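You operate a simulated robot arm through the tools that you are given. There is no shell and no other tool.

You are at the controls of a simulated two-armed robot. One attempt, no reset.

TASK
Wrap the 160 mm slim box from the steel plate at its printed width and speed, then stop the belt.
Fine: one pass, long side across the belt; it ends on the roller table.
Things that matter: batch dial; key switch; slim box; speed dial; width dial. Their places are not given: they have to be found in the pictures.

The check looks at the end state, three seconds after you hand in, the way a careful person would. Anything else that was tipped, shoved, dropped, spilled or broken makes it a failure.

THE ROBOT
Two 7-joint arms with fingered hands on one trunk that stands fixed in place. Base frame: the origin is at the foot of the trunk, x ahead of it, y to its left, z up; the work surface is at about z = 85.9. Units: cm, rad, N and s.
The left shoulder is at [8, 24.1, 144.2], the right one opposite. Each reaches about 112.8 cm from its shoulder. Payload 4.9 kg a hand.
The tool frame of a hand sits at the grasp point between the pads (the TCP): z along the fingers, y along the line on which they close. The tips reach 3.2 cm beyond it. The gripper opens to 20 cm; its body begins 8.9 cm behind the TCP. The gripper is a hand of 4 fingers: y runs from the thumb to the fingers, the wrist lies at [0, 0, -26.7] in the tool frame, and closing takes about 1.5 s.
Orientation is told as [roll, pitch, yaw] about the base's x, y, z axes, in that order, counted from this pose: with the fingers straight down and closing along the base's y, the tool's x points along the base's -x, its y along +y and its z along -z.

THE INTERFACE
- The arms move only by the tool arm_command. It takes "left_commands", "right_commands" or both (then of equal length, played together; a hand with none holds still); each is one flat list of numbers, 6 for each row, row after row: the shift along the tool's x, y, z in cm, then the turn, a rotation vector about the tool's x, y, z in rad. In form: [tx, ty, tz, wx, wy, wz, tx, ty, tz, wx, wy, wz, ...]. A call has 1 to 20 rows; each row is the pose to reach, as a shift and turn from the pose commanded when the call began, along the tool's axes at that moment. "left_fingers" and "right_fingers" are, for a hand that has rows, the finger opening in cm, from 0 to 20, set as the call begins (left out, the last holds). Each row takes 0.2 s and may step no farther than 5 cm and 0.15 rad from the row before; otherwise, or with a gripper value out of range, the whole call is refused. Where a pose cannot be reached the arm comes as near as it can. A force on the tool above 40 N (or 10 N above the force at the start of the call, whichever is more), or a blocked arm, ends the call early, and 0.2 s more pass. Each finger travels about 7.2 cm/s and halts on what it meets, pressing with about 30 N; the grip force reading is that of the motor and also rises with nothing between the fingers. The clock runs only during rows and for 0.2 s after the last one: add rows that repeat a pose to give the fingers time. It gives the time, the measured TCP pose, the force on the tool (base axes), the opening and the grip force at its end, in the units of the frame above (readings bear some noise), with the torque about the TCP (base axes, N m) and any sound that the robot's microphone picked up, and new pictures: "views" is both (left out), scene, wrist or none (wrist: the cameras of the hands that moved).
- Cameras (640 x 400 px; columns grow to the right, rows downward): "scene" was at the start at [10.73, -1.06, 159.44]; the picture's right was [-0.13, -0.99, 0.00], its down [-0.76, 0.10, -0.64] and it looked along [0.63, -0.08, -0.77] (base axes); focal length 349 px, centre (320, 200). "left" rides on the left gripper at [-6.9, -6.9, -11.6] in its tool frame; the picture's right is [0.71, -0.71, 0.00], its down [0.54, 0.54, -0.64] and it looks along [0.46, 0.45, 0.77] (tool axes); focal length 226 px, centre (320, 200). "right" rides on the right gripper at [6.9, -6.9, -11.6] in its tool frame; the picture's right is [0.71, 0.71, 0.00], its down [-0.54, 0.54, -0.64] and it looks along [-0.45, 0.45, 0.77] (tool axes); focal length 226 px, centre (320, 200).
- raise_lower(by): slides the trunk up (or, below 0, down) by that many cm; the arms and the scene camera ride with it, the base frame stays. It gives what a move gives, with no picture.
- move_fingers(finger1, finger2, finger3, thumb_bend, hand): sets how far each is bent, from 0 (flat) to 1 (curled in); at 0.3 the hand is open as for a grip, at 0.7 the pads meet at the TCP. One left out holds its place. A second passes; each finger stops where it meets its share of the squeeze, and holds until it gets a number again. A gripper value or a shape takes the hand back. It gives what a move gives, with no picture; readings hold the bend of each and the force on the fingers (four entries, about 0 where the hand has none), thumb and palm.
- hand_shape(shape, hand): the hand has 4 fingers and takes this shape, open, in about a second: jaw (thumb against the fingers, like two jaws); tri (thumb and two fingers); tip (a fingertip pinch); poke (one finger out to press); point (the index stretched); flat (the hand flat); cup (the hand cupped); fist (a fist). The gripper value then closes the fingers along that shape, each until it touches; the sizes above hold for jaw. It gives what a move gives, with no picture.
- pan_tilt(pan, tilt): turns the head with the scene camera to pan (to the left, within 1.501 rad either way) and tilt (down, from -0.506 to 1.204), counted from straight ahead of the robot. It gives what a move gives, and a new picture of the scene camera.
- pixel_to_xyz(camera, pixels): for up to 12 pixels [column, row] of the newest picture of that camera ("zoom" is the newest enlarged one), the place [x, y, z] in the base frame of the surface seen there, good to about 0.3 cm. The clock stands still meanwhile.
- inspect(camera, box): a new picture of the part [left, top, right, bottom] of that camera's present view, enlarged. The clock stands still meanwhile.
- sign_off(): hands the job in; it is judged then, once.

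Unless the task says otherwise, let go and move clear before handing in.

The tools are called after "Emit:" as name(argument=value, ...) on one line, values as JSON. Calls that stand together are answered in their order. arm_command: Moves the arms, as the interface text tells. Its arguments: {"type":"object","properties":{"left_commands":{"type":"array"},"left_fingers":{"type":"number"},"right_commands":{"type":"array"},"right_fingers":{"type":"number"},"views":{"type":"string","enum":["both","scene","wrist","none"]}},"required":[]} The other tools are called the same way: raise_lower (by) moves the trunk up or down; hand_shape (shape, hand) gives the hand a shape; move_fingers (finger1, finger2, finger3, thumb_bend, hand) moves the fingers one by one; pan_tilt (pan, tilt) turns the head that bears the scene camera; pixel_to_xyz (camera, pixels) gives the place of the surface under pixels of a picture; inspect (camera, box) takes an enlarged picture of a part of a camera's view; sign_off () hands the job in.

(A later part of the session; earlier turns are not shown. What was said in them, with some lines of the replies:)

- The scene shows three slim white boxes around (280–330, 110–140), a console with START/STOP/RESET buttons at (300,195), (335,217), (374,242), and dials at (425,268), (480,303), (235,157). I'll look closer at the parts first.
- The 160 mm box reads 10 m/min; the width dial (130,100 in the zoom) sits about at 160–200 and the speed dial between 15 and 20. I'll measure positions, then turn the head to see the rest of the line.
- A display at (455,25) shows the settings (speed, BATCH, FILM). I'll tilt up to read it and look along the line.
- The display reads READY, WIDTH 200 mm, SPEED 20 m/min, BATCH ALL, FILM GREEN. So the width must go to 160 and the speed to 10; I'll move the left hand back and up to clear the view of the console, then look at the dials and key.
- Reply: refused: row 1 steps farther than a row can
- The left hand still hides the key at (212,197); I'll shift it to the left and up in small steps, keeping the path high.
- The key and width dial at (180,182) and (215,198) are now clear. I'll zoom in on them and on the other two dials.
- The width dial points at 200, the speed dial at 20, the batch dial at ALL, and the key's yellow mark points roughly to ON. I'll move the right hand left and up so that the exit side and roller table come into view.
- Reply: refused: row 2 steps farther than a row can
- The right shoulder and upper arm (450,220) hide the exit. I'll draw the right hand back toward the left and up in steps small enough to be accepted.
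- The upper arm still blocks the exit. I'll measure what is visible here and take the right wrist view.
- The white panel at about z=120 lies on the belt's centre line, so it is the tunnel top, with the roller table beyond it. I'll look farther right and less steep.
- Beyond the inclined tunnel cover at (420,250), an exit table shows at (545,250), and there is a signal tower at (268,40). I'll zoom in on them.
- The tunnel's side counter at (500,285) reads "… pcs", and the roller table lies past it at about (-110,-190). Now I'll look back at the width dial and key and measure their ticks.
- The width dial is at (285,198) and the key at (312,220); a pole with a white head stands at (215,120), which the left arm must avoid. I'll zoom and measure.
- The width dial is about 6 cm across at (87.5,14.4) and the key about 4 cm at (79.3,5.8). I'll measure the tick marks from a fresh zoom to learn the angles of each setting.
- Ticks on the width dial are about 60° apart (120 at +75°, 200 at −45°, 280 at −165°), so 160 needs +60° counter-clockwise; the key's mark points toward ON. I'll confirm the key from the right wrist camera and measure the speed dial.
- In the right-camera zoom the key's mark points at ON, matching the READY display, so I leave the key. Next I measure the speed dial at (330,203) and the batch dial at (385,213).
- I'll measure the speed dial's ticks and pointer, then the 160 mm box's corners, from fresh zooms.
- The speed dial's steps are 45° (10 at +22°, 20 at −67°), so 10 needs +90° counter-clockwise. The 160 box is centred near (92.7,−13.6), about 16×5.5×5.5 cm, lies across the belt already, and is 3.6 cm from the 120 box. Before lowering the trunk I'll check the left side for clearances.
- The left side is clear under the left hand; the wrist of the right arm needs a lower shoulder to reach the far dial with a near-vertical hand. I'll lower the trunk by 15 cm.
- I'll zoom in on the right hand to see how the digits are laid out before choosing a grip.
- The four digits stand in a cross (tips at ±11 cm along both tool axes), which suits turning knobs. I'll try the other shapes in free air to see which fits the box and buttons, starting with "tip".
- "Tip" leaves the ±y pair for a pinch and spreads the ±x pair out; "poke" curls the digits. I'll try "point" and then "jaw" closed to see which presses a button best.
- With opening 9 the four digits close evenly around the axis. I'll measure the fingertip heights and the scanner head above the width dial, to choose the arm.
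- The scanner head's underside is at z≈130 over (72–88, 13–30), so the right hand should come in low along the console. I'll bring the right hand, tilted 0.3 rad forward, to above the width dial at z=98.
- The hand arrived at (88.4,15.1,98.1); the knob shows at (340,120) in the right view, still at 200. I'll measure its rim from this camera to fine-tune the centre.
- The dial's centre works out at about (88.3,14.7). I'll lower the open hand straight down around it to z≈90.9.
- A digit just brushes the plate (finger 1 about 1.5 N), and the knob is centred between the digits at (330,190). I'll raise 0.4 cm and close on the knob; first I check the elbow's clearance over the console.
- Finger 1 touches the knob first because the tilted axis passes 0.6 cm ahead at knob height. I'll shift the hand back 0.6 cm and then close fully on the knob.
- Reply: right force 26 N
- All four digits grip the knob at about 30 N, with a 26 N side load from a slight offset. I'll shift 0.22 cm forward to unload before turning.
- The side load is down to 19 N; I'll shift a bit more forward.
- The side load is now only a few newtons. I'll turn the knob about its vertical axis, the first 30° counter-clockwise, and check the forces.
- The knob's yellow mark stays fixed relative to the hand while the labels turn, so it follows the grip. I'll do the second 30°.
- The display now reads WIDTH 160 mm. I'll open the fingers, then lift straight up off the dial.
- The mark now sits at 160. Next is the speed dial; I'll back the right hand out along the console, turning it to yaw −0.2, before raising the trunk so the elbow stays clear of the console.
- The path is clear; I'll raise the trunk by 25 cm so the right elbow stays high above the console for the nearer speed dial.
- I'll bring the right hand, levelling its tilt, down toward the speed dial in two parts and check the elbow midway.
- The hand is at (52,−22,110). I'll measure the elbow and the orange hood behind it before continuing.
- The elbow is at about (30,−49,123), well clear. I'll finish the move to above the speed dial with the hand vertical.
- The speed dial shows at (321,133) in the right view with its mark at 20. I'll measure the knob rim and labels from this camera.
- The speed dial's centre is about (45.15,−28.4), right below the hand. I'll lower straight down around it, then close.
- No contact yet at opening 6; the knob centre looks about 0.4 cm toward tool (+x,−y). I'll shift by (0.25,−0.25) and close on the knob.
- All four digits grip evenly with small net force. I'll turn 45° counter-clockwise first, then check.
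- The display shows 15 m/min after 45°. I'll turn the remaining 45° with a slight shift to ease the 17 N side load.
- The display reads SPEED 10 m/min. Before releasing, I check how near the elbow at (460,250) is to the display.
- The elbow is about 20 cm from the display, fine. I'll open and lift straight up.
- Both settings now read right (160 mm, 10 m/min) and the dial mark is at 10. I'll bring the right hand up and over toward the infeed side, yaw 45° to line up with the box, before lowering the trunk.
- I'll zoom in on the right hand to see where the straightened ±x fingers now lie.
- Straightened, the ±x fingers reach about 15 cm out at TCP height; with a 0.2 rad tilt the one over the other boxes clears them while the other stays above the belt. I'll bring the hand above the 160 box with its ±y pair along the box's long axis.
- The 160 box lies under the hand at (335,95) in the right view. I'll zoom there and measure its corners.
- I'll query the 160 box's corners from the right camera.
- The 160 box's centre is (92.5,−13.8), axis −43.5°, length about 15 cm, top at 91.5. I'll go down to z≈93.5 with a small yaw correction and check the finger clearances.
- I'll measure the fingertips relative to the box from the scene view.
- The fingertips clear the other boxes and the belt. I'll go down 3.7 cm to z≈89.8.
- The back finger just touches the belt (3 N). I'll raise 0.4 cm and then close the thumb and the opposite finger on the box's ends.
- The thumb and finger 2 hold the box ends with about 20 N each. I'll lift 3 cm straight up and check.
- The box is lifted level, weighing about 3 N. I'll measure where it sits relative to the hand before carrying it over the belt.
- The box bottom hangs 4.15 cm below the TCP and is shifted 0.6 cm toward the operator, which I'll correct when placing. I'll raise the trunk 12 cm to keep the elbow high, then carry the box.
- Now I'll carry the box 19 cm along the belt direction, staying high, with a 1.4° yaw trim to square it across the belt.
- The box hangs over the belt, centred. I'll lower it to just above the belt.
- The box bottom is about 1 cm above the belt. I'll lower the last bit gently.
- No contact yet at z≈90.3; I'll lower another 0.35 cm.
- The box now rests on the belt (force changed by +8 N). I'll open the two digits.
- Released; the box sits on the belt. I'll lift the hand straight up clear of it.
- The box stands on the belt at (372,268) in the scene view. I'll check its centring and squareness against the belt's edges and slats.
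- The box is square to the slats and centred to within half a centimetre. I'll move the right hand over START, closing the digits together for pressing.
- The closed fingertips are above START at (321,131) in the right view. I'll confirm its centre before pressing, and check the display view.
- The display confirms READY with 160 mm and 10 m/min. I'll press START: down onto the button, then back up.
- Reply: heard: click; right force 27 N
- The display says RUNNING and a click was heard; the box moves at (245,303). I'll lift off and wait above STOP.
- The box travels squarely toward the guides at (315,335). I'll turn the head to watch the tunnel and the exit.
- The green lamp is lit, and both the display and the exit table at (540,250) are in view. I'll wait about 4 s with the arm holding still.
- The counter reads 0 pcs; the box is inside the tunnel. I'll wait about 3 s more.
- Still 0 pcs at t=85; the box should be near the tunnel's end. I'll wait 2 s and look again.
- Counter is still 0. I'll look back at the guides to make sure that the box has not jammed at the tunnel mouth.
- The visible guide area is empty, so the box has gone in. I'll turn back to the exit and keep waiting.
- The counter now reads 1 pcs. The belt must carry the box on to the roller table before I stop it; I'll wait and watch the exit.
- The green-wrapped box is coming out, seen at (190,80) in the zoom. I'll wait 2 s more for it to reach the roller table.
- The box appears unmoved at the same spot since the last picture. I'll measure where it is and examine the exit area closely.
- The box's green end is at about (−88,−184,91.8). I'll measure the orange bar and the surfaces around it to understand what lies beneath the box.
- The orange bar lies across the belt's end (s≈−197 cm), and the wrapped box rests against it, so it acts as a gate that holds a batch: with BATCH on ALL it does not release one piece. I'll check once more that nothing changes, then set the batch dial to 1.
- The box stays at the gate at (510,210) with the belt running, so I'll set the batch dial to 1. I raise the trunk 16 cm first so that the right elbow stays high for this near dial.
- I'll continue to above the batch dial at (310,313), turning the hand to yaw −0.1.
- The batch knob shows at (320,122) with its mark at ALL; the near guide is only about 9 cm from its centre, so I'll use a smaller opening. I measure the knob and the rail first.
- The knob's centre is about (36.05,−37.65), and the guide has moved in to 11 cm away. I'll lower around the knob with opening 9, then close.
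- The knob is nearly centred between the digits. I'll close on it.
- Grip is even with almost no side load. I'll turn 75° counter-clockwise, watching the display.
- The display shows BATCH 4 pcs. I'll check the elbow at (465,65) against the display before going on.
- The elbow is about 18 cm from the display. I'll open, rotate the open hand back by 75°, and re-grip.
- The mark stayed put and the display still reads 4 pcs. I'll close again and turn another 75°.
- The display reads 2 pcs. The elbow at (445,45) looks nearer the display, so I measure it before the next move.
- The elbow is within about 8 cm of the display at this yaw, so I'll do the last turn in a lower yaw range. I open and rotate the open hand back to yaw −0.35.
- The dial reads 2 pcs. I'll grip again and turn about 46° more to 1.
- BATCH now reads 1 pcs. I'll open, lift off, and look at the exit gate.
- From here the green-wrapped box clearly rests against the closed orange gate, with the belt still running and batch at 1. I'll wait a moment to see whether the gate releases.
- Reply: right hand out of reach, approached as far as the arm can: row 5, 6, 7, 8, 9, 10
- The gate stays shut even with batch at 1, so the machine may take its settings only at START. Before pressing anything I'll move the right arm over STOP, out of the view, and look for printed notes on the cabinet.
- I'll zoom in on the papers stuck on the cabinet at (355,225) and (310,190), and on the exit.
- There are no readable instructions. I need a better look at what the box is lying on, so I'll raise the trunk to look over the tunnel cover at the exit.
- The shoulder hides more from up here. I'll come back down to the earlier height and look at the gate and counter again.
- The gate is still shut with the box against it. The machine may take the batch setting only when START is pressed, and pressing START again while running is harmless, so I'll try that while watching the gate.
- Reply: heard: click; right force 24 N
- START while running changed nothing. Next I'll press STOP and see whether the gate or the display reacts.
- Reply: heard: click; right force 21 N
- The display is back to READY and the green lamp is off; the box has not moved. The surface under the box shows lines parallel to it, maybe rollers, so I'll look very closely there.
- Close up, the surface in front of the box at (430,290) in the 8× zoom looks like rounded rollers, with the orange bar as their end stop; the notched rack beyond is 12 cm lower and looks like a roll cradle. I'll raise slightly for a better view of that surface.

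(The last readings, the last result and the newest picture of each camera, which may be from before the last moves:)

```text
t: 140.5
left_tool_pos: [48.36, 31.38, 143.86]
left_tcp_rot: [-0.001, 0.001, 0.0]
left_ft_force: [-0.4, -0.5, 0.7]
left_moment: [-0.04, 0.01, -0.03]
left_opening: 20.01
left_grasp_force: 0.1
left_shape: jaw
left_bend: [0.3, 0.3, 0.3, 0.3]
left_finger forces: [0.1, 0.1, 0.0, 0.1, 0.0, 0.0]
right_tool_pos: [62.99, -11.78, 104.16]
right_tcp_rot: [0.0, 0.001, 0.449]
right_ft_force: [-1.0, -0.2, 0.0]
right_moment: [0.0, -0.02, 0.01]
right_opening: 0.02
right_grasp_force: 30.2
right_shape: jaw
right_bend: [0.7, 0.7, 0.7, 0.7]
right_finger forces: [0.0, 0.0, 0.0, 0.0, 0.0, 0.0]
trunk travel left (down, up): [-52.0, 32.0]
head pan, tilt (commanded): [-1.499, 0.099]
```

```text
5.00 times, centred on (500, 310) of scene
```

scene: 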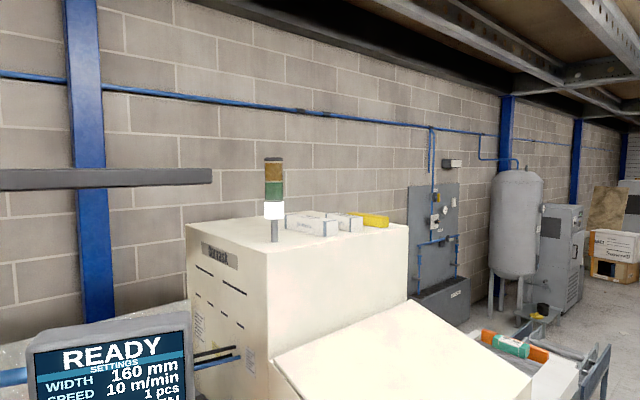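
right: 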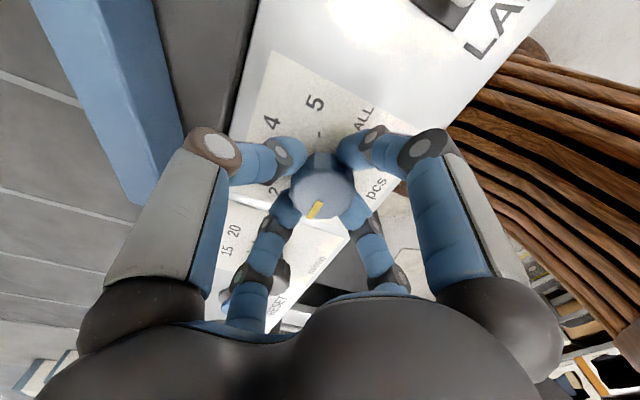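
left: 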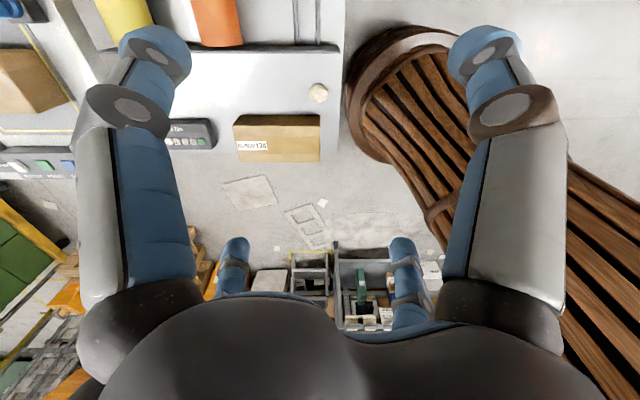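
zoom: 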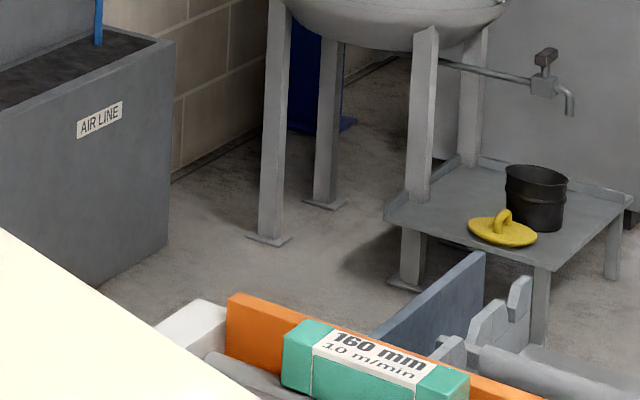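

The box now appears at (512,347). I'll zoom in lower to see the surface it lies on.

Emit:
inspect(camera="scene", box=[460, 325, 580, 400])

Emit:
inspect(camera="scene", box=[470, 330, 540, 375])

```text
5.33 times, centred on (520, 362) of scene
```

zoom: 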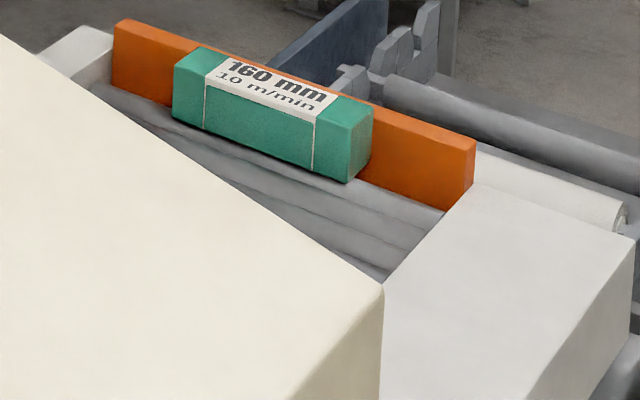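

```text
8.89 times, centred on (505, 352) of scene
```

zoom: 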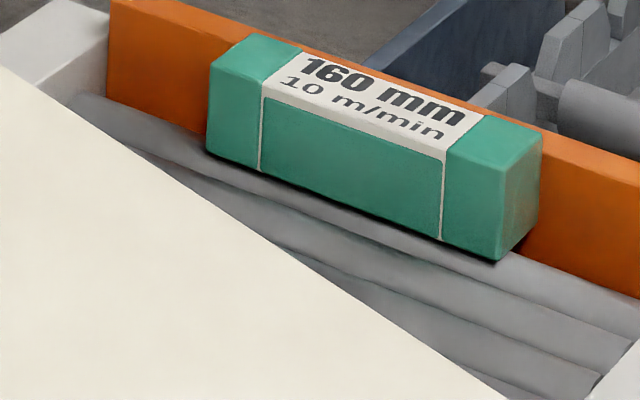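

Now it is clear: the wrapped box lies on parallel rollers against an orange end stop, so it is already on the roller table and no gate was involved. The batch dial was not part of the job, so I'll put it back to ALL; first back over the dial.

Emit:
raise_lower(by=-4)

Emit:
arm_command(right_commands=[3.94, -1.291, -0.311, 0, 0, -0.0333, 7.88, -2.582, -0.622, 0, 0, -0.0667, 11.82, -3.873, -0.933, 0, 0, -0.1, 15.76, -5.164, -1.244, 0, 0, -0.1333, 19.7, -6.455, -1.555, 0, 0, -0.1667, 23.64, -7.746, -1.866, 0, 0, -0.2, 27.58, -9.037, -2.177, 0, 0, -0.2333, 31.52, -10.328, -2.488, 0, 0, -0.2667, 35.46, -11.62, -2.8, 0, 0, -0.3], right_fingers=9, views="none")

Emit:
pan_tilt(pan=-0.9, tilt=0.75)

Emit:
inspect(camera="right", box=[0, 0, 640, 400])

```text
t: 141.3
left_tool_pos: [48.28, 31.34, 139.83]
left_tcp_rot: [0.001, -0.001, 0.0]
left_ft_force: [-0.6, 0.6, 0.0]
left_moment: [0.01, 0.0, -0.03]
left_opening: 19.99
left_grasp_force: 0.0
left_shape: jaw
left_bend: [0.3, 0.3, 0.3, 0.3]
left_finger forces: [0.0, 0.0, 0.0, 0.1, 0.0, 0.0]
right_tool_pos: [62.98, -11.8, 100.3]
right_tcp_rot: [0.001, 0.0, 0.447]
right_ft_force: [0.2, -0.6, -0.1]
right_moment: [-0.02, 0.01, 0.0]
right_opening: 0.0
right_grasp_force: 29.9
right_shape: jaw
right_bend: [0.7, 0.7, 0.7, 0.7]
right_finger forces: [0.0, 0.0, 0.1, 0.0, 0.1, 0.0]
trunk travel left (down, up): [-48.0, 36.0]
head pan, tilt (commanded): [-1.499, 0.099]
```

```text
t: 143.3
left_tool_pos: [47.99, 31.28, 139.99]
left_tcp_rot: [-0.001, -0.002, 0.003]
left_ft_force: [1.5, 0.1, -0.1]
left_moment: [-0.02, -0.04, -0.02]
left_opening: 19.99
left_grasp_force: 0.1
left_shape: jaw
left_bend: [0.3, 0.3, 0.3, 0.3]
left_finger forces: [0.1, 0.0, 0.0, 0.0, 0.0, 0.0]
right_tool_pos: [35.8, -37.44, 103.28]
right_tcp_rot: [0.002, -0.002, 0.751]
right_ft_force: [-0.3, 0.6, -0.8]
right_moment: [0.02, -0.04, 0.04]
right_opening: 8.97
right_grasp_force: 0.1
right_shape: jaw
right_bend: [0.4, 0.4, 0.4, 0.38]
right_finger forces: [0.0, 0.0, 0.0, 0.1, 0.0, 0.0]
trunk travel left (down, up): [-48.0, 36.0]
head pan, tilt (commanded): [-1.499, 0.099]
```

```text
t: 144.4
left_tool_pos: [48.32, 31.31, 139.86]
left_tcp_rot: [0.0, -0.001, 0.0]
left_ft_force: [0.1, -0.4, 0.7]
left_moment: [-0.03, 0.0, 0.0]
left_opening: 19.99
left_grasp_force: 0.1
left_shape: jaw
left_bend: [0.3, 0.3, 0.3, 0.3]
left_finger forces: [0.1, 0.0, 0.0, 0.0, 0.0, 0.0]
right_tool_pos: [35.85, -37.37, 103.16]
right_tcp_rot: [0.0, 0.001, 0.749]
right_ft_force: [0.2, -0.5, -0.1]
right_moment: [-0.01, 0.01, 0.02]
right_opening: 8.97
right_grasp_force: 0.0
right_shape: jaw
right_bend: [0.4, 0.4, 0.4, 0.38]
right_finger forces: [0.1, 0.0, 0.0, 0.0, 0.1, 0.1]
trunk travel left (down, up): [-48.0, 36.0]
head pan, tilt (commanded): [-0.901, 0.75]
```

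scene: 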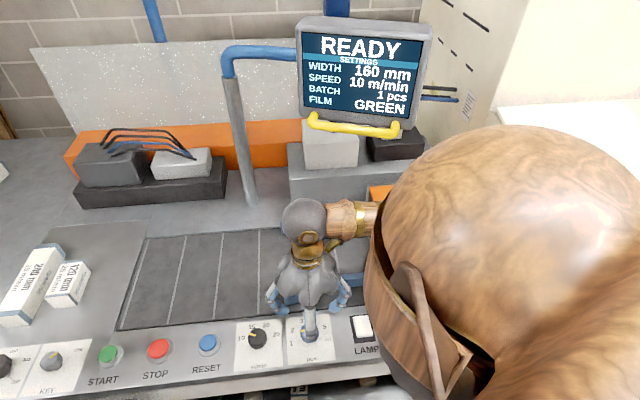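

```text
1.00 times, centred on (320, 200) of right (not enlarged: the box is as wide or as high as the picture)
```

zoom: 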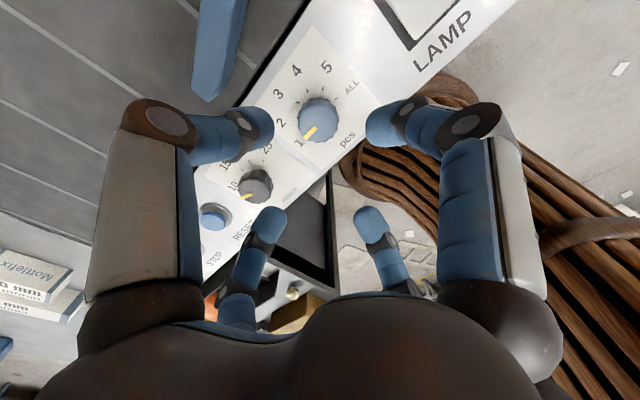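

The hand is above the batch dial with its mark at 1. I'll lower around it and grip.

Emit:
arm_command(right_commands=[0, -0.2, 4.0, 0, 0, 0, 0.02, -0.32, 8.0, 0, 0, 0, 0.02, -0.32, 10.8, 0, 0, 0, 0.02, -0.32, 12.5, 0, 0, 0], right_fingers=9, views="wrist")

Emit:
arm_command(right_commands=[0, 0, 0, 0, 0, 0, 0, 0, 0, 0, 0, 0, 0, 0, 0, 0, 0, 0, 0, 0, 0, 0, 0, 0, 0, 0, 0, 0, 0, 0, 0, 0, 0, 0, 0, 0], right_fingers=2, views="none")

```text
t: 145.4
left_tool_pos: [48.26, 31.32, 139.79]
left_tcp_rot: [0.0, 0.0, 0.0]
left_ft_force: [0.7, 0.0, 0.1]
left_moment: [-0.01, 0.0, 0.01]
left_opening: 20.01
left_grasp_force: 0.1
left_shape: jaw
left_bend: [0.3, 0.3, 0.3, 0.3]
left_finger forces: [0.0, 0.1, 0.0, 0.1, 0.0, 0.0]
right_tool_pos: [36.27, -37.84, 90.57]
right_tcp_rot: [-0.001, 0.0, 0.748]
right_ft_force: [0.4, 0.5, 0.9]
right_moment: [0.02, 0.0, 0.04]
right_opening: 8.96
right_grasp_force: 0.1
right_shape: jaw
right_bend: [0.4, 0.4, 0.4, 0.38]
right_finger forces: [0.1, 0.0, 0.0, 0.0, 0.0, 0.0]
trunk travel left (down, up): [-48.0, 36.0]
head pan, tilt (commanded): [-0.901, 0.75]
```

right: 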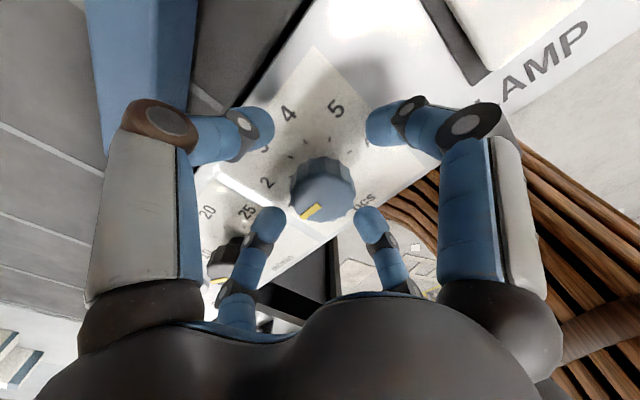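

```text
t: 146.8
left_tool_pos: [48.24, 31.31, 139.87]
left_tcp_rot: [0.0, -0.001, -0.002]
left_ft_force: [-0.9, -0.5, 0.3]
left_moment: [-0.02, 0.02, -0.05]
left_opening: 20.0
left_grasp_force: 0.0
left_shape: jaw
left_bend: [0.3, 0.3, 0.3, 0.3]
left_finger forces: [0.1, 0.0, 0.1, 0.1, 0.1, 0.0]
right_tool_pos: [36.15, -37.8, 90.64]
right_tcp_rot: [0.001, 0.0, 0.748]
right_ft_force: [-1.2, 5.0, -3.8]
right_moment: [0.21, 0.06, -0.01]
right_opening: 3.51
right_grasp_force: 29.8
right_shape: jaw
right_bend: [0.56, 0.54, 0.55, 0.56]
right_finger forces: [26.3, 29.9, 28.1, 0.1, 25.2, 0.0]
trunk travel left (down, up): [-48.0, 36.0]
head pan, tilt (commanded): [-0.901, 0.75]
```

Gripped evenly. I'll turn 75° clockwise, watching the display.

Emit:
arm_command(right_commands=[0, 0, 0, 0, 0, 0.131, 0, 0, 0, 0, 0, 0.262, 0, 0, 0, 0, 0, 0.393, 0, 0, 0, 0, 0, 0.524, 0, 0, 0, 0, 0, 0.655, 0, 0, 0, 0, 0, 0.785, 0, 0, 0, 0, 0, 0.916, 0, 0, 0, 0, 0, 1.047, 0, 0, 0, 0, 0, 1.178, 0, 0, 0, 0, 0, 1.309], views="scene")

```text
t: 149.0
left_tool_pos: [48.22, 31.16, 139.95]
left_tcp_rot: [0.001, 0.001, 0.0]
left_ft_force: [0.4, -0.2, -0.2]
left_moment: [-0.02, 0.01, -0.02]
left_opening: 20.0
left_grasp_force: 0.1
left_shape: jaw
left_bend: [0.3, 0.3, 0.3, 0.3]
left_finger forces: [0.1, 0.0, 0.1, 0.0, 0.0, 0.1]
right_tool_pos: [36.22, -37.79, 90.65]
right_tcp_rot: [-0.001, 0.0, -0.562]
right_ft_force: [-18.9, 6.9, -15.5]
right_moment: [0.21, 0.7, 0.08]
right_opening: 3.5
right_grasp_force: 29.9
right_shape: jaw
right_bend: [0.55, 0.54, 0.57, 0.56]
right_finger forces: [36.3, 27.2, 21.2, 0.1, 29.9, 0.1]
trunk travel left (down, up): [-48.0, 36.0]
head pan, tilt (commanded): [-0.901, 0.75]
```

scene: 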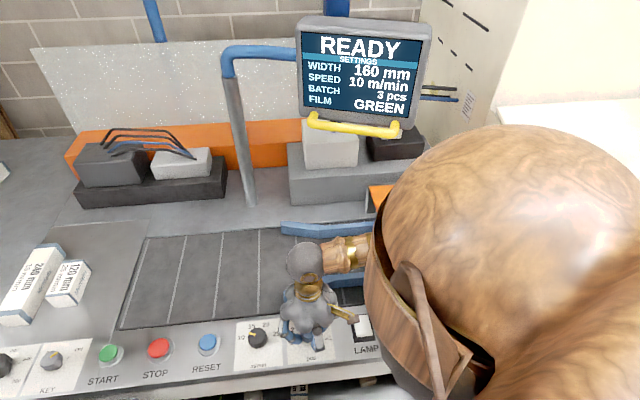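

BATCH reads 3 pcs. I'll open, rotate back, and grip again for the next 75°.

Emit:
arm_command(right_commands=[0, 0, 0, 0, 0, 0, 0, 0, 0, 0, 0, 0, 0, 0, 0, 0, 0, 0, 0, 0, 0, 0, 0, 0, 0, 0, 0, 0, 0, -0.131, 0, 0, 0, 0, 0, -0.262, 0, 0, 0, 0, 0, -0.393, 0, 0, 0, 0, 0, -0.524, 0, 0, 0, 0, 0, -0.655, 0, 0, 0, 0, 0, -0.785, 0, 0, 0, 0, 0, -0.916, 0, 0, 0, 0, 0, -1.047, 0, 0, 0, 0, 0, -1.178, 0, 0, 0, 0, 0, -1.309], right_fingers=9, views="both")

```text
t: 152.0
left_tool_pos: [48.42, 31.29, 139.82]
left_tcp_rot: [-0.001, -0.001, 0.0]
left_ft_force: [-0.4, 1.2, 0.0]
left_moment: [0.02, 0.01, -0.01]
left_opening: 19.99
left_grasp_force: 0.1
left_shape: jaw
left_bend: [0.3, 0.3, 0.3, 0.3]
left_finger forces: [0.0, 0.0, 0.0, 0.1, 0.0, 0.0]
right_tool_pos: [36.29, -37.97, 90.54]
right_tcp_rot: [0.0, 0.0, 0.749]
right_ft_force: [0.5, -0.2, -0.3]
right_moment: [0.0, -0.02, 0.05]
right_opening: 8.99
right_grasp_force: 0.0
right_shape: jaw
right_bend: [0.4, 0.4, 0.4, 0.38]
right_finger forces: [0.1, 0.1, 0.1, 0.1, 0.0, 0.0]
trunk travel left (down, up): [-48.0, 36.0]
head pan, tilt (commanded): [-0.901, 0.75]
```

scene: 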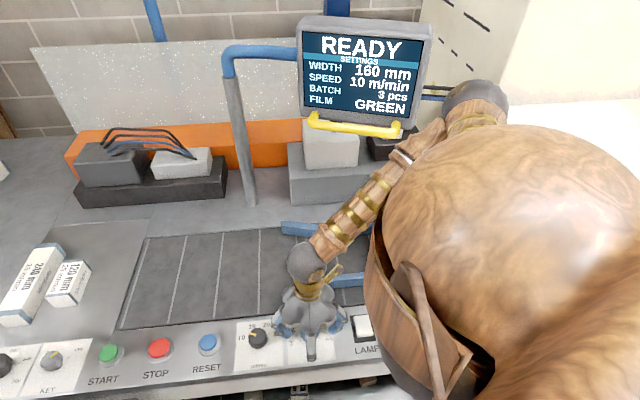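
right: 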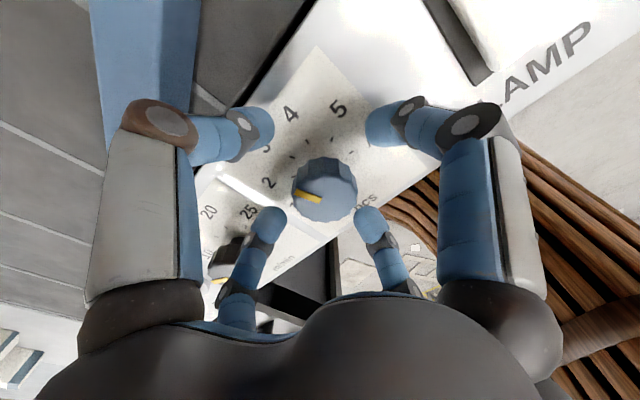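

The mark holds at 3. I'll re-centre by 0.25 cm, close, and turn another 75° clockwise.

Emit:
arm_command(right_commands=[-0.03, 0.25, 0, 0, 0, 0, -0.03, 0.25, 0, 0, 0, 0, -0.03, 0.25, 0, 0, 0, 0, -0.03, 0.25, 0, 0, 0, 0, -0.03, 0.25, 0, 0, 0, 0, -0.03, 0.25, 0, 0, 0, 0, -0.03, 0.25, 0, 0, 0, 0.131, -0.03, 0.25, 0, 0, 0, 0.262, -0.03, 0.25, 0, 0, 0, 0.393, -0.03, 0.25, 0, 0, 0, 0.524, -0.03, 0.25, 0, 0, 0, 0.655, -0.03, 0.25, 0, 0, 0, 0.785, -0.03, 0.25, 0, 0, 0, 0.916, -0.03, 0.25, 0, 0, 0, 1.047, -0.03, 0.25, 0, 0, 0, 1.178, -0.03, 0.25, 0, 0, 0, 1.309], right_fingers=2, views="scene")

```text
t: 155.4
left_tool_pos: [48.22, 31.22, 139.84]
left_tcp_rot: [0.0, 0.0, 0.0]
left_ft_force: [-0.7, 0.0, 0.3]
left_moment: [0.01, -0.02, -0.02]
left_opening: 20.0
left_grasp_force: 0.1
left_shape: jaw
left_bend: [0.3, 0.3, 0.3, 0.3]
left_finger forces: [0.0, 0.0, 0.1, 0.0, 0.0, 0.0]
right_tool_pos: [36.14, -37.67, 90.61]
right_tcp_rot: [-0.001, 0.0, -0.561]
right_ft_force: [-12.5, 4.5, -11.5]
right_moment: [0.14, 0.42, 0.06]
right_opening: 3.79
right_grasp_force: 29.6
right_shape: jaw
right_bend: [0.54, 0.54, 0.55, 0.55]
right_finger forces: [32.8, 26.6, 22.9, 0.0, 29.0, 0.1]
trunk travel left (down, up): [-48.0, 36.0]
head pan, tilt (commanded): [-0.901, 0.75]
```

scene: 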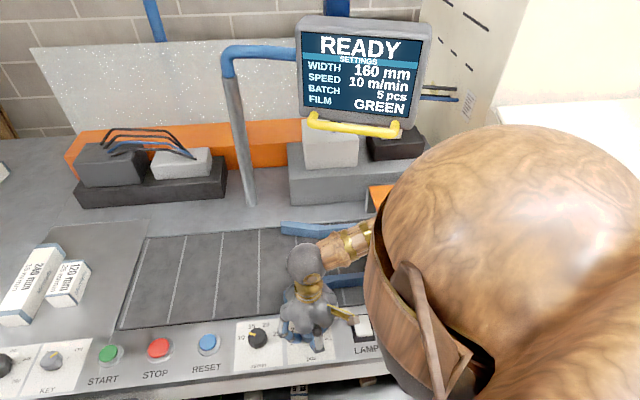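

BATCH reads 5 pcs. I'll open, rotate back about 50°, and do the last 45° step to ALL.

Emit:
arm_command(right_commands=[0, 0, 0, 0, 0, 0, 0, 0, 0, 0, 0, 0, 0, 0, 0, 0, 0, 0, 0, 0, 0, 0, 0, 0, 0, 0, 0, 0, 0, -0.131, 0, 0, 0, 0, 0, -0.262, 0, 0, 0, 0, 0, -0.393, 0, 0, 0, 0, 0, -0.524, 0, 0, 0, 0, 0, -0.655, 0, 0, 0, 0, 0, -0.785, 0, 0, 0, 0, 0, -0.9], right_fingers=9, views="wrist")

Emit:
arm_command(right_commands=[0, 0, 0, 0, 0, 0, 0, 0, 0, 0, 0, 0, 0, 0, 0, 0, 0, 0, 0, 0, 0, 0, 0, 0, 0, 0, 0, 0, 0, 0, 0, 0, 0, 0, 0, 0, 0, 0, 0, 0, 0, 0.131, 0, 0, 0, 0, 0, 0.262, 0, 0, 0, 0, 0, 0.393, 0, 0, 0, 0, 0, 0.524, 0, 0, 0, 0, 0, 0.655, 0, 0, 0, 0, 0, 0.785], right_fingers=2, views="both")

```text
t: 157.8
left_tool_pos: [48.24, 31.44, 139.82]
left_tcp_rot: [0.001, 0.0, 0.001]
left_ft_force: [-0.1, -0.1, -1.0]
left_moment: [-0.01, -0.01, -0.02]
left_opening: 20.0
left_grasp_force: 0.0
left_shape: jaw
left_bend: [0.3, 0.3, 0.3, 0.3]
left_finger forces: [0.0, 0.0, 0.0, 0.1, 0.1, 0.1]
right_tool_pos: [36.17, -37.74, 90.63]
right_tcp_rot: [0.001, 0.0, 0.343]
right_ft_force: [0.0, -0.3, -0.5]
right_moment: [-0.01, -0.05, 0.0]
right_opening: 8.97
right_grasp_force: 0.0
right_shape: jaw
right_bend: [0.4, 0.4, 0.4, 0.38]
right_finger forces: [0.0, 0.0, 0.0, 0.0, 0.0, 0.0]
trunk travel left (down, up): [-48.0, 36.0]
head pan, tilt (commanded): [-0.901, 0.75]
```

right: 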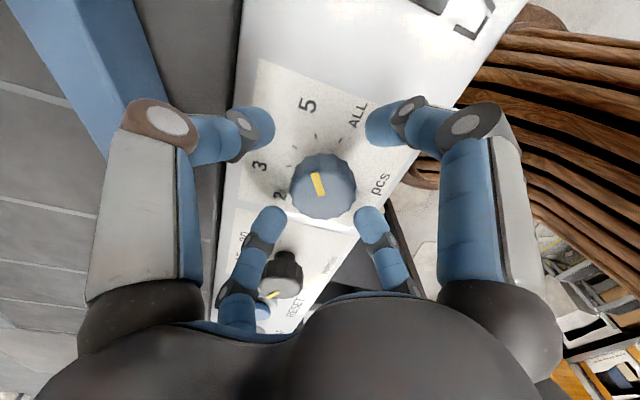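

```text
t: 160.4
left_tool_pos: [48.16, 31.21, 139.88]
left_tcp_rot: [-0.001, -0.001, 0.0]
left_ft_force: [-0.6, 0.1, -0.6]
left_moment: [0.01, 0.0, 0.01]
left_opening: 19.98
left_grasp_force: 0.0
left_shape: jaw
left_bend: [0.3, 0.3, 0.3, 0.3]
left_finger forces: [0.0, 0.0, 0.0, 0.0, 0.1, 0.0]
right_tool_pos: [36.12, -37.8, 90.5]
right_tcp_rot: [0.0, 0.0, -0.447]
right_ft_force: [-9.2, 2.0, -8.8]
right_moment: [0.06, 0.3, 0.08]
right_opening: 3.82
right_grasp_force: 29.8
right_shape: jaw
right_bend: [0.55, 0.54, 0.55, 0.55]
right_finger forces: [31.5, 26.9, 23.6, 0.0, 28.2, 0.0]
trunk travel left (down, up): [-48.0, 36.0]
head pan, tilt (commanded): [-0.901, 0.75]
```

scene: 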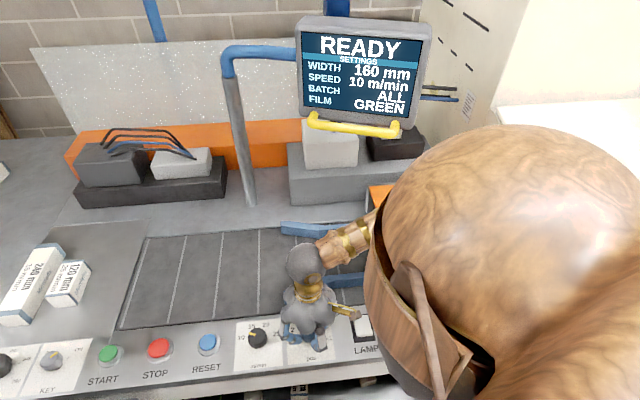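
right: 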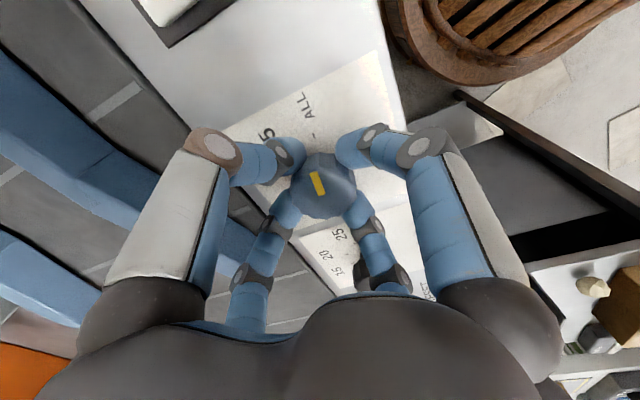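

BATCH reads ALL again, with READY, 160 mm and 10 m/min. I'll release the knob, lift, and move the hand clear.

Emit:
arm_command(right_commands=[0, 0, 0, 0, 0, 0, 0, 0, 0, 0, 0, 0, 0, 0, 0, 0, 0, 0, 0, 0, 0, 0, 0, 0, 0, 0, -2, 0, 0, 0, 0, 0, -5, 0, 0, 0, 0, 0, -9, 0, 0, 0, 0, 0, -13, 0, 0, 0], right_fingers=9, views="scene")

```text
t: 162.2
left_tool_pos: [48.2, 31.36, 139.88]
left_tcp_rot: [-0.002, 0.0, 0.0]
left_ft_force: [-0.5, 0.8, -0.2]
left_moment: [0.02, -0.01, 0.05]
left_opening: 20.0
left_grasp_force: 0.2
left_shape: jaw
left_bend: [0.3, 0.3, 0.3, 0.3]
left_finger forces: [0.0, 0.0, 0.1, 0.0, 0.0, 0.0]
right_tool_pos: [36.17, -37.63, 103.63]
right_tcp_rot: [0.001, 0.0, -0.444]
right_ft_force: [-0.2, 0.5, -0.3]
right_moment: [-0.02, -0.01, 0.02]
right_opening: 8.95
right_grasp_force: 0.1
right_shape: jaw
right_bend: [0.4, 0.4, 0.4, 0.38]
right_finger forces: [0.0, 0.0, 0.0, 0.0, 0.1, 0.0]
trunk travel left (down, up): [-48.0, 36.0]
head pan, tilt (commanded): [-0.901, 0.75]
```

scene: 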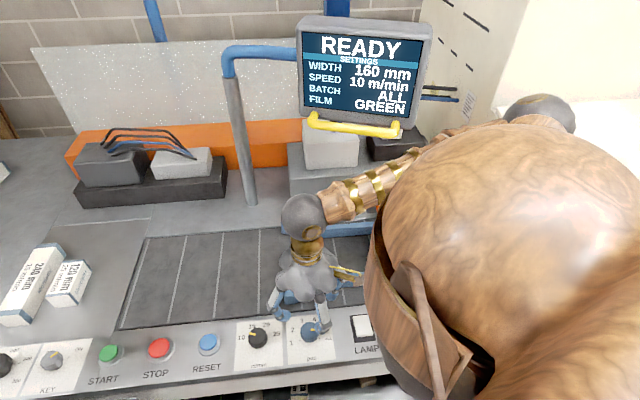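

I'll bring the right hand forward and up, well clear of the console, and then make the final checks.

Emit:
arm_command(right_commands=[-1.86, 3.65, -1.875, 0, 0, 0, -3.72, 7.3, -3.75, 0, 0, 0, -5.58, 10.95, -5.625, 0, 0, 0, -7.44, 14.6, -7.5, 0, 0, 0, -9.3, 18.25, -9.375, 0, 0, 0, -11.16, 21.9, -11.25, 0, 0, 0, -13.02, 25.55, -13.125, 0, 0, 0, -14.88, 29.2, -15, 0, 0, 0], views="none")

Emit:
pan_tilt(pan=-0.35, tilt=0.85)

Emit:
inspect(camera="scene", box=[100, 100, 420, 300])

```text
t: 164.0
left_tool_pos: [48.48, 31.4, 139.77]
left_tcp_rot: [-0.003, 0.003, 0.001]
left_ft_force: [0.5, -0.3, -0.8]
left_moment: [-0.02, 0.05, 0.02]
left_opening: 20.0
left_grasp_force: 0.0
left_shape: jaw
left_bend: [0.3, 0.3, 0.3, 0.3]
left_finger forces: [0.1, 0.1, 0.0, 0.1, 0.1, 0.0]
right_tool_pos: [62.32, -17.4, 118.61]
right_tcp_rot: [-0.002, 0.001, -0.445]
right_ft_force: [-0.2, 0.2, -0.1]
right_moment: [0.0, 0.0, -0.04]
right_opening: 8.99
right_grasp_force: 0.1
right_shape: jaw
right_bend: [0.4, 0.4, 0.4, 0.38]
right_finger forces: [0.0, 0.1, 0.0, 0.1, 0.0, 0.0]
trunk travel left (down, up): [-48.0, 36.0]
head pan, tilt (commanded): [-0.901, 0.75]
```

```text
t: 164.9
left_tool_pos: [48.28, 31.34, 139.87]
left_tcp_rot: [0.001, -0.001, 0.0]
left_ft_force: [-0.6, 0.3, 0.5]
left_moment: [0.01, -0.06, -0.02]
left_opening: 20.0
left_grasp_force: 0.0
left_shape: jaw
left_bend: [0.3, 0.3, 0.3, 0.3]
left_finger forces: [0.0, 0.1, 0.1, 0.1, 0.0, 0.0]
right_tool_pos: [62.14, -17.82, 118.73]
right_tcp_rot: [0.0, 0.001, -0.447]
right_ft_force: [-0.1, -0.5, -0.7]
right_moment: [0.06, 0.01, 0.0]
right_opening: 8.99
right_grasp_force: 0.1
right_shape: jaw
right_bend: [0.4, 0.4, 0.4, 0.38]
right_finger forces: [0.0, 0.0, 0.0, 0.0, 0.1, 0.0]
trunk travel left (down, up): [-48.0, 36.0]
head pan, tilt (commanded): [-0.351, 0.85]
```

scene: 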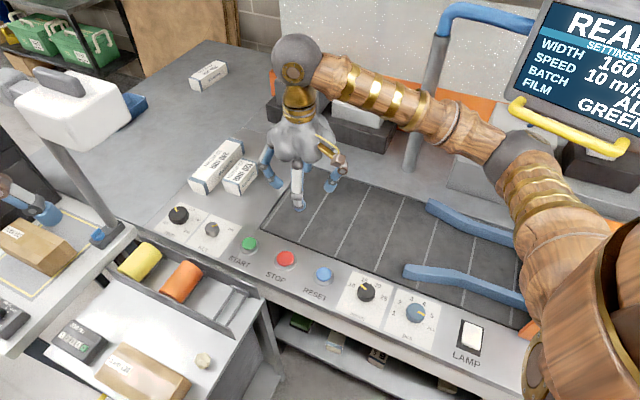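

```text
2.00 times, centred on (260, 200) of scene
```

zoom: 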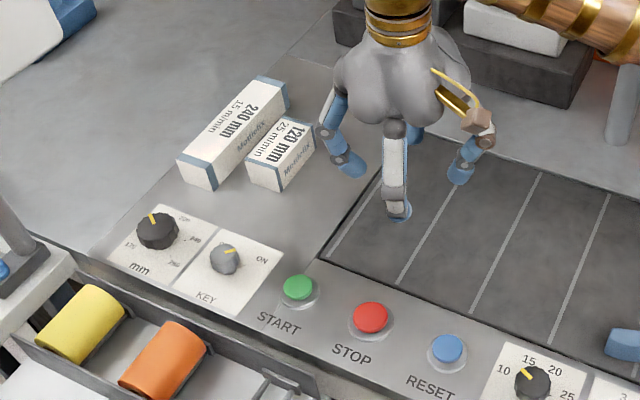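

The other boxes, key (ON), dials and buttons look as they should, and the display reads READY. One last look at the roller table before handing in.

Emit:
pan_tilt(pan=-1.5, tilt=0.2)

Emit:
inspect(camera="scene", box=[460, 280, 580, 360])

```text
t: 166.3
left_tool_pos: [48.45, 31.2, 139.84]
left_tcp_rot: [0.0, 0.0, 0.0]
left_ft_force: [-0.6, -0.2, -0.9]
left_moment: [-0.03, 0.01, -0.03]
left_opening: 19.97
left_grasp_force: 0.0
left_shape: jaw
left_bend: [0.3, 0.3, 0.3, 0.3]
left_finger forces: [0.0, 0.1, 0.1, 0.0, 0.2, 0.0]
right_tool_pos: [62.12, -17.71, 118.63]
right_tcp_rot: [0.0, 0.0, -0.444]
right_ft_force: [-0.6, 0.6, 0.3]
right_moment: [-0.01, 0.03, 0.03]
right_opening: 8.99
right_grasp_force: 0.1
right_shape: jaw
right_bend: [0.4, 0.4, 0.4, 0.38]
right_finger forces: [0.0, 0.0, 0.1, 0.1, 0.1, 0.0]
trunk travel left (down, up): [-48.0, 36.0]
head pan, tilt (commanded): [-1.499, 0.201]
```

scene: 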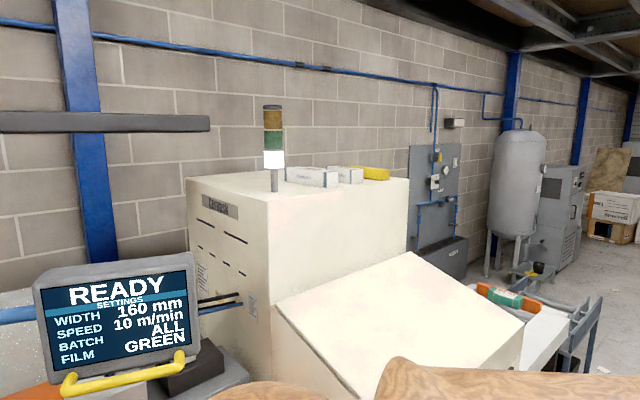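

```text
5.00 times, centred on (520, 320) of scene
```

zoom: 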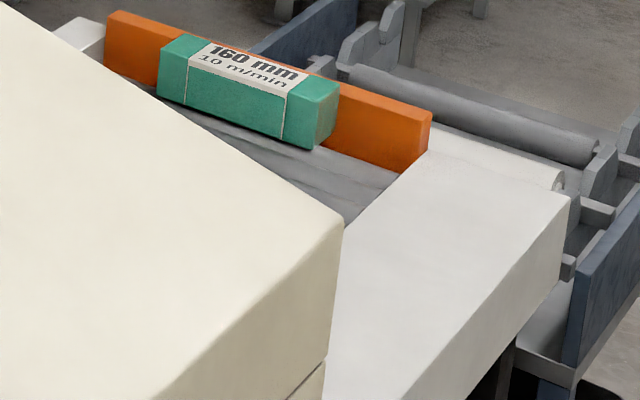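

The wrapped 160 mm box lies on the rollers against the end stop, at (510,295) in the scene view. The display reads READY with 160 mm, 10 m/min and ALL, the green lamp is off, and both hands are empty and clear. I'm handing in.

Emit:
sign_off()

```text
The job is handed in.
```

The 160 mm slim box went through the wrapper once at 160 mm and 10 m/min. It now lies wrapped in green film on the roller table, against the orange end stop. The belt is stopped, the display reads READY, and both hands are empty and clear.

- **Settings:** I turned the width dial from 200 to 160 and the speed dial from 20 to 10; the display confirmed both before START. The key was already at ON, so I left it alone.
- **Pass:** I set the box on the belt with its long side across. It ran straight through, and the counter read 1 pcs.
- **Batch dial:** When the box stopped against the orange bar, I took the bar for a batch gate. I turned the batch dial from ALL down to 1 and pressed START again, which changed nothing. A closer look showed the bar is just the end stop of the roller table, so I put the dial back to ALL after stopping the belt.
- **Other boxes:** I saw no sign in the pictures that the 120 and 240 mm boxes or anything else had moved.
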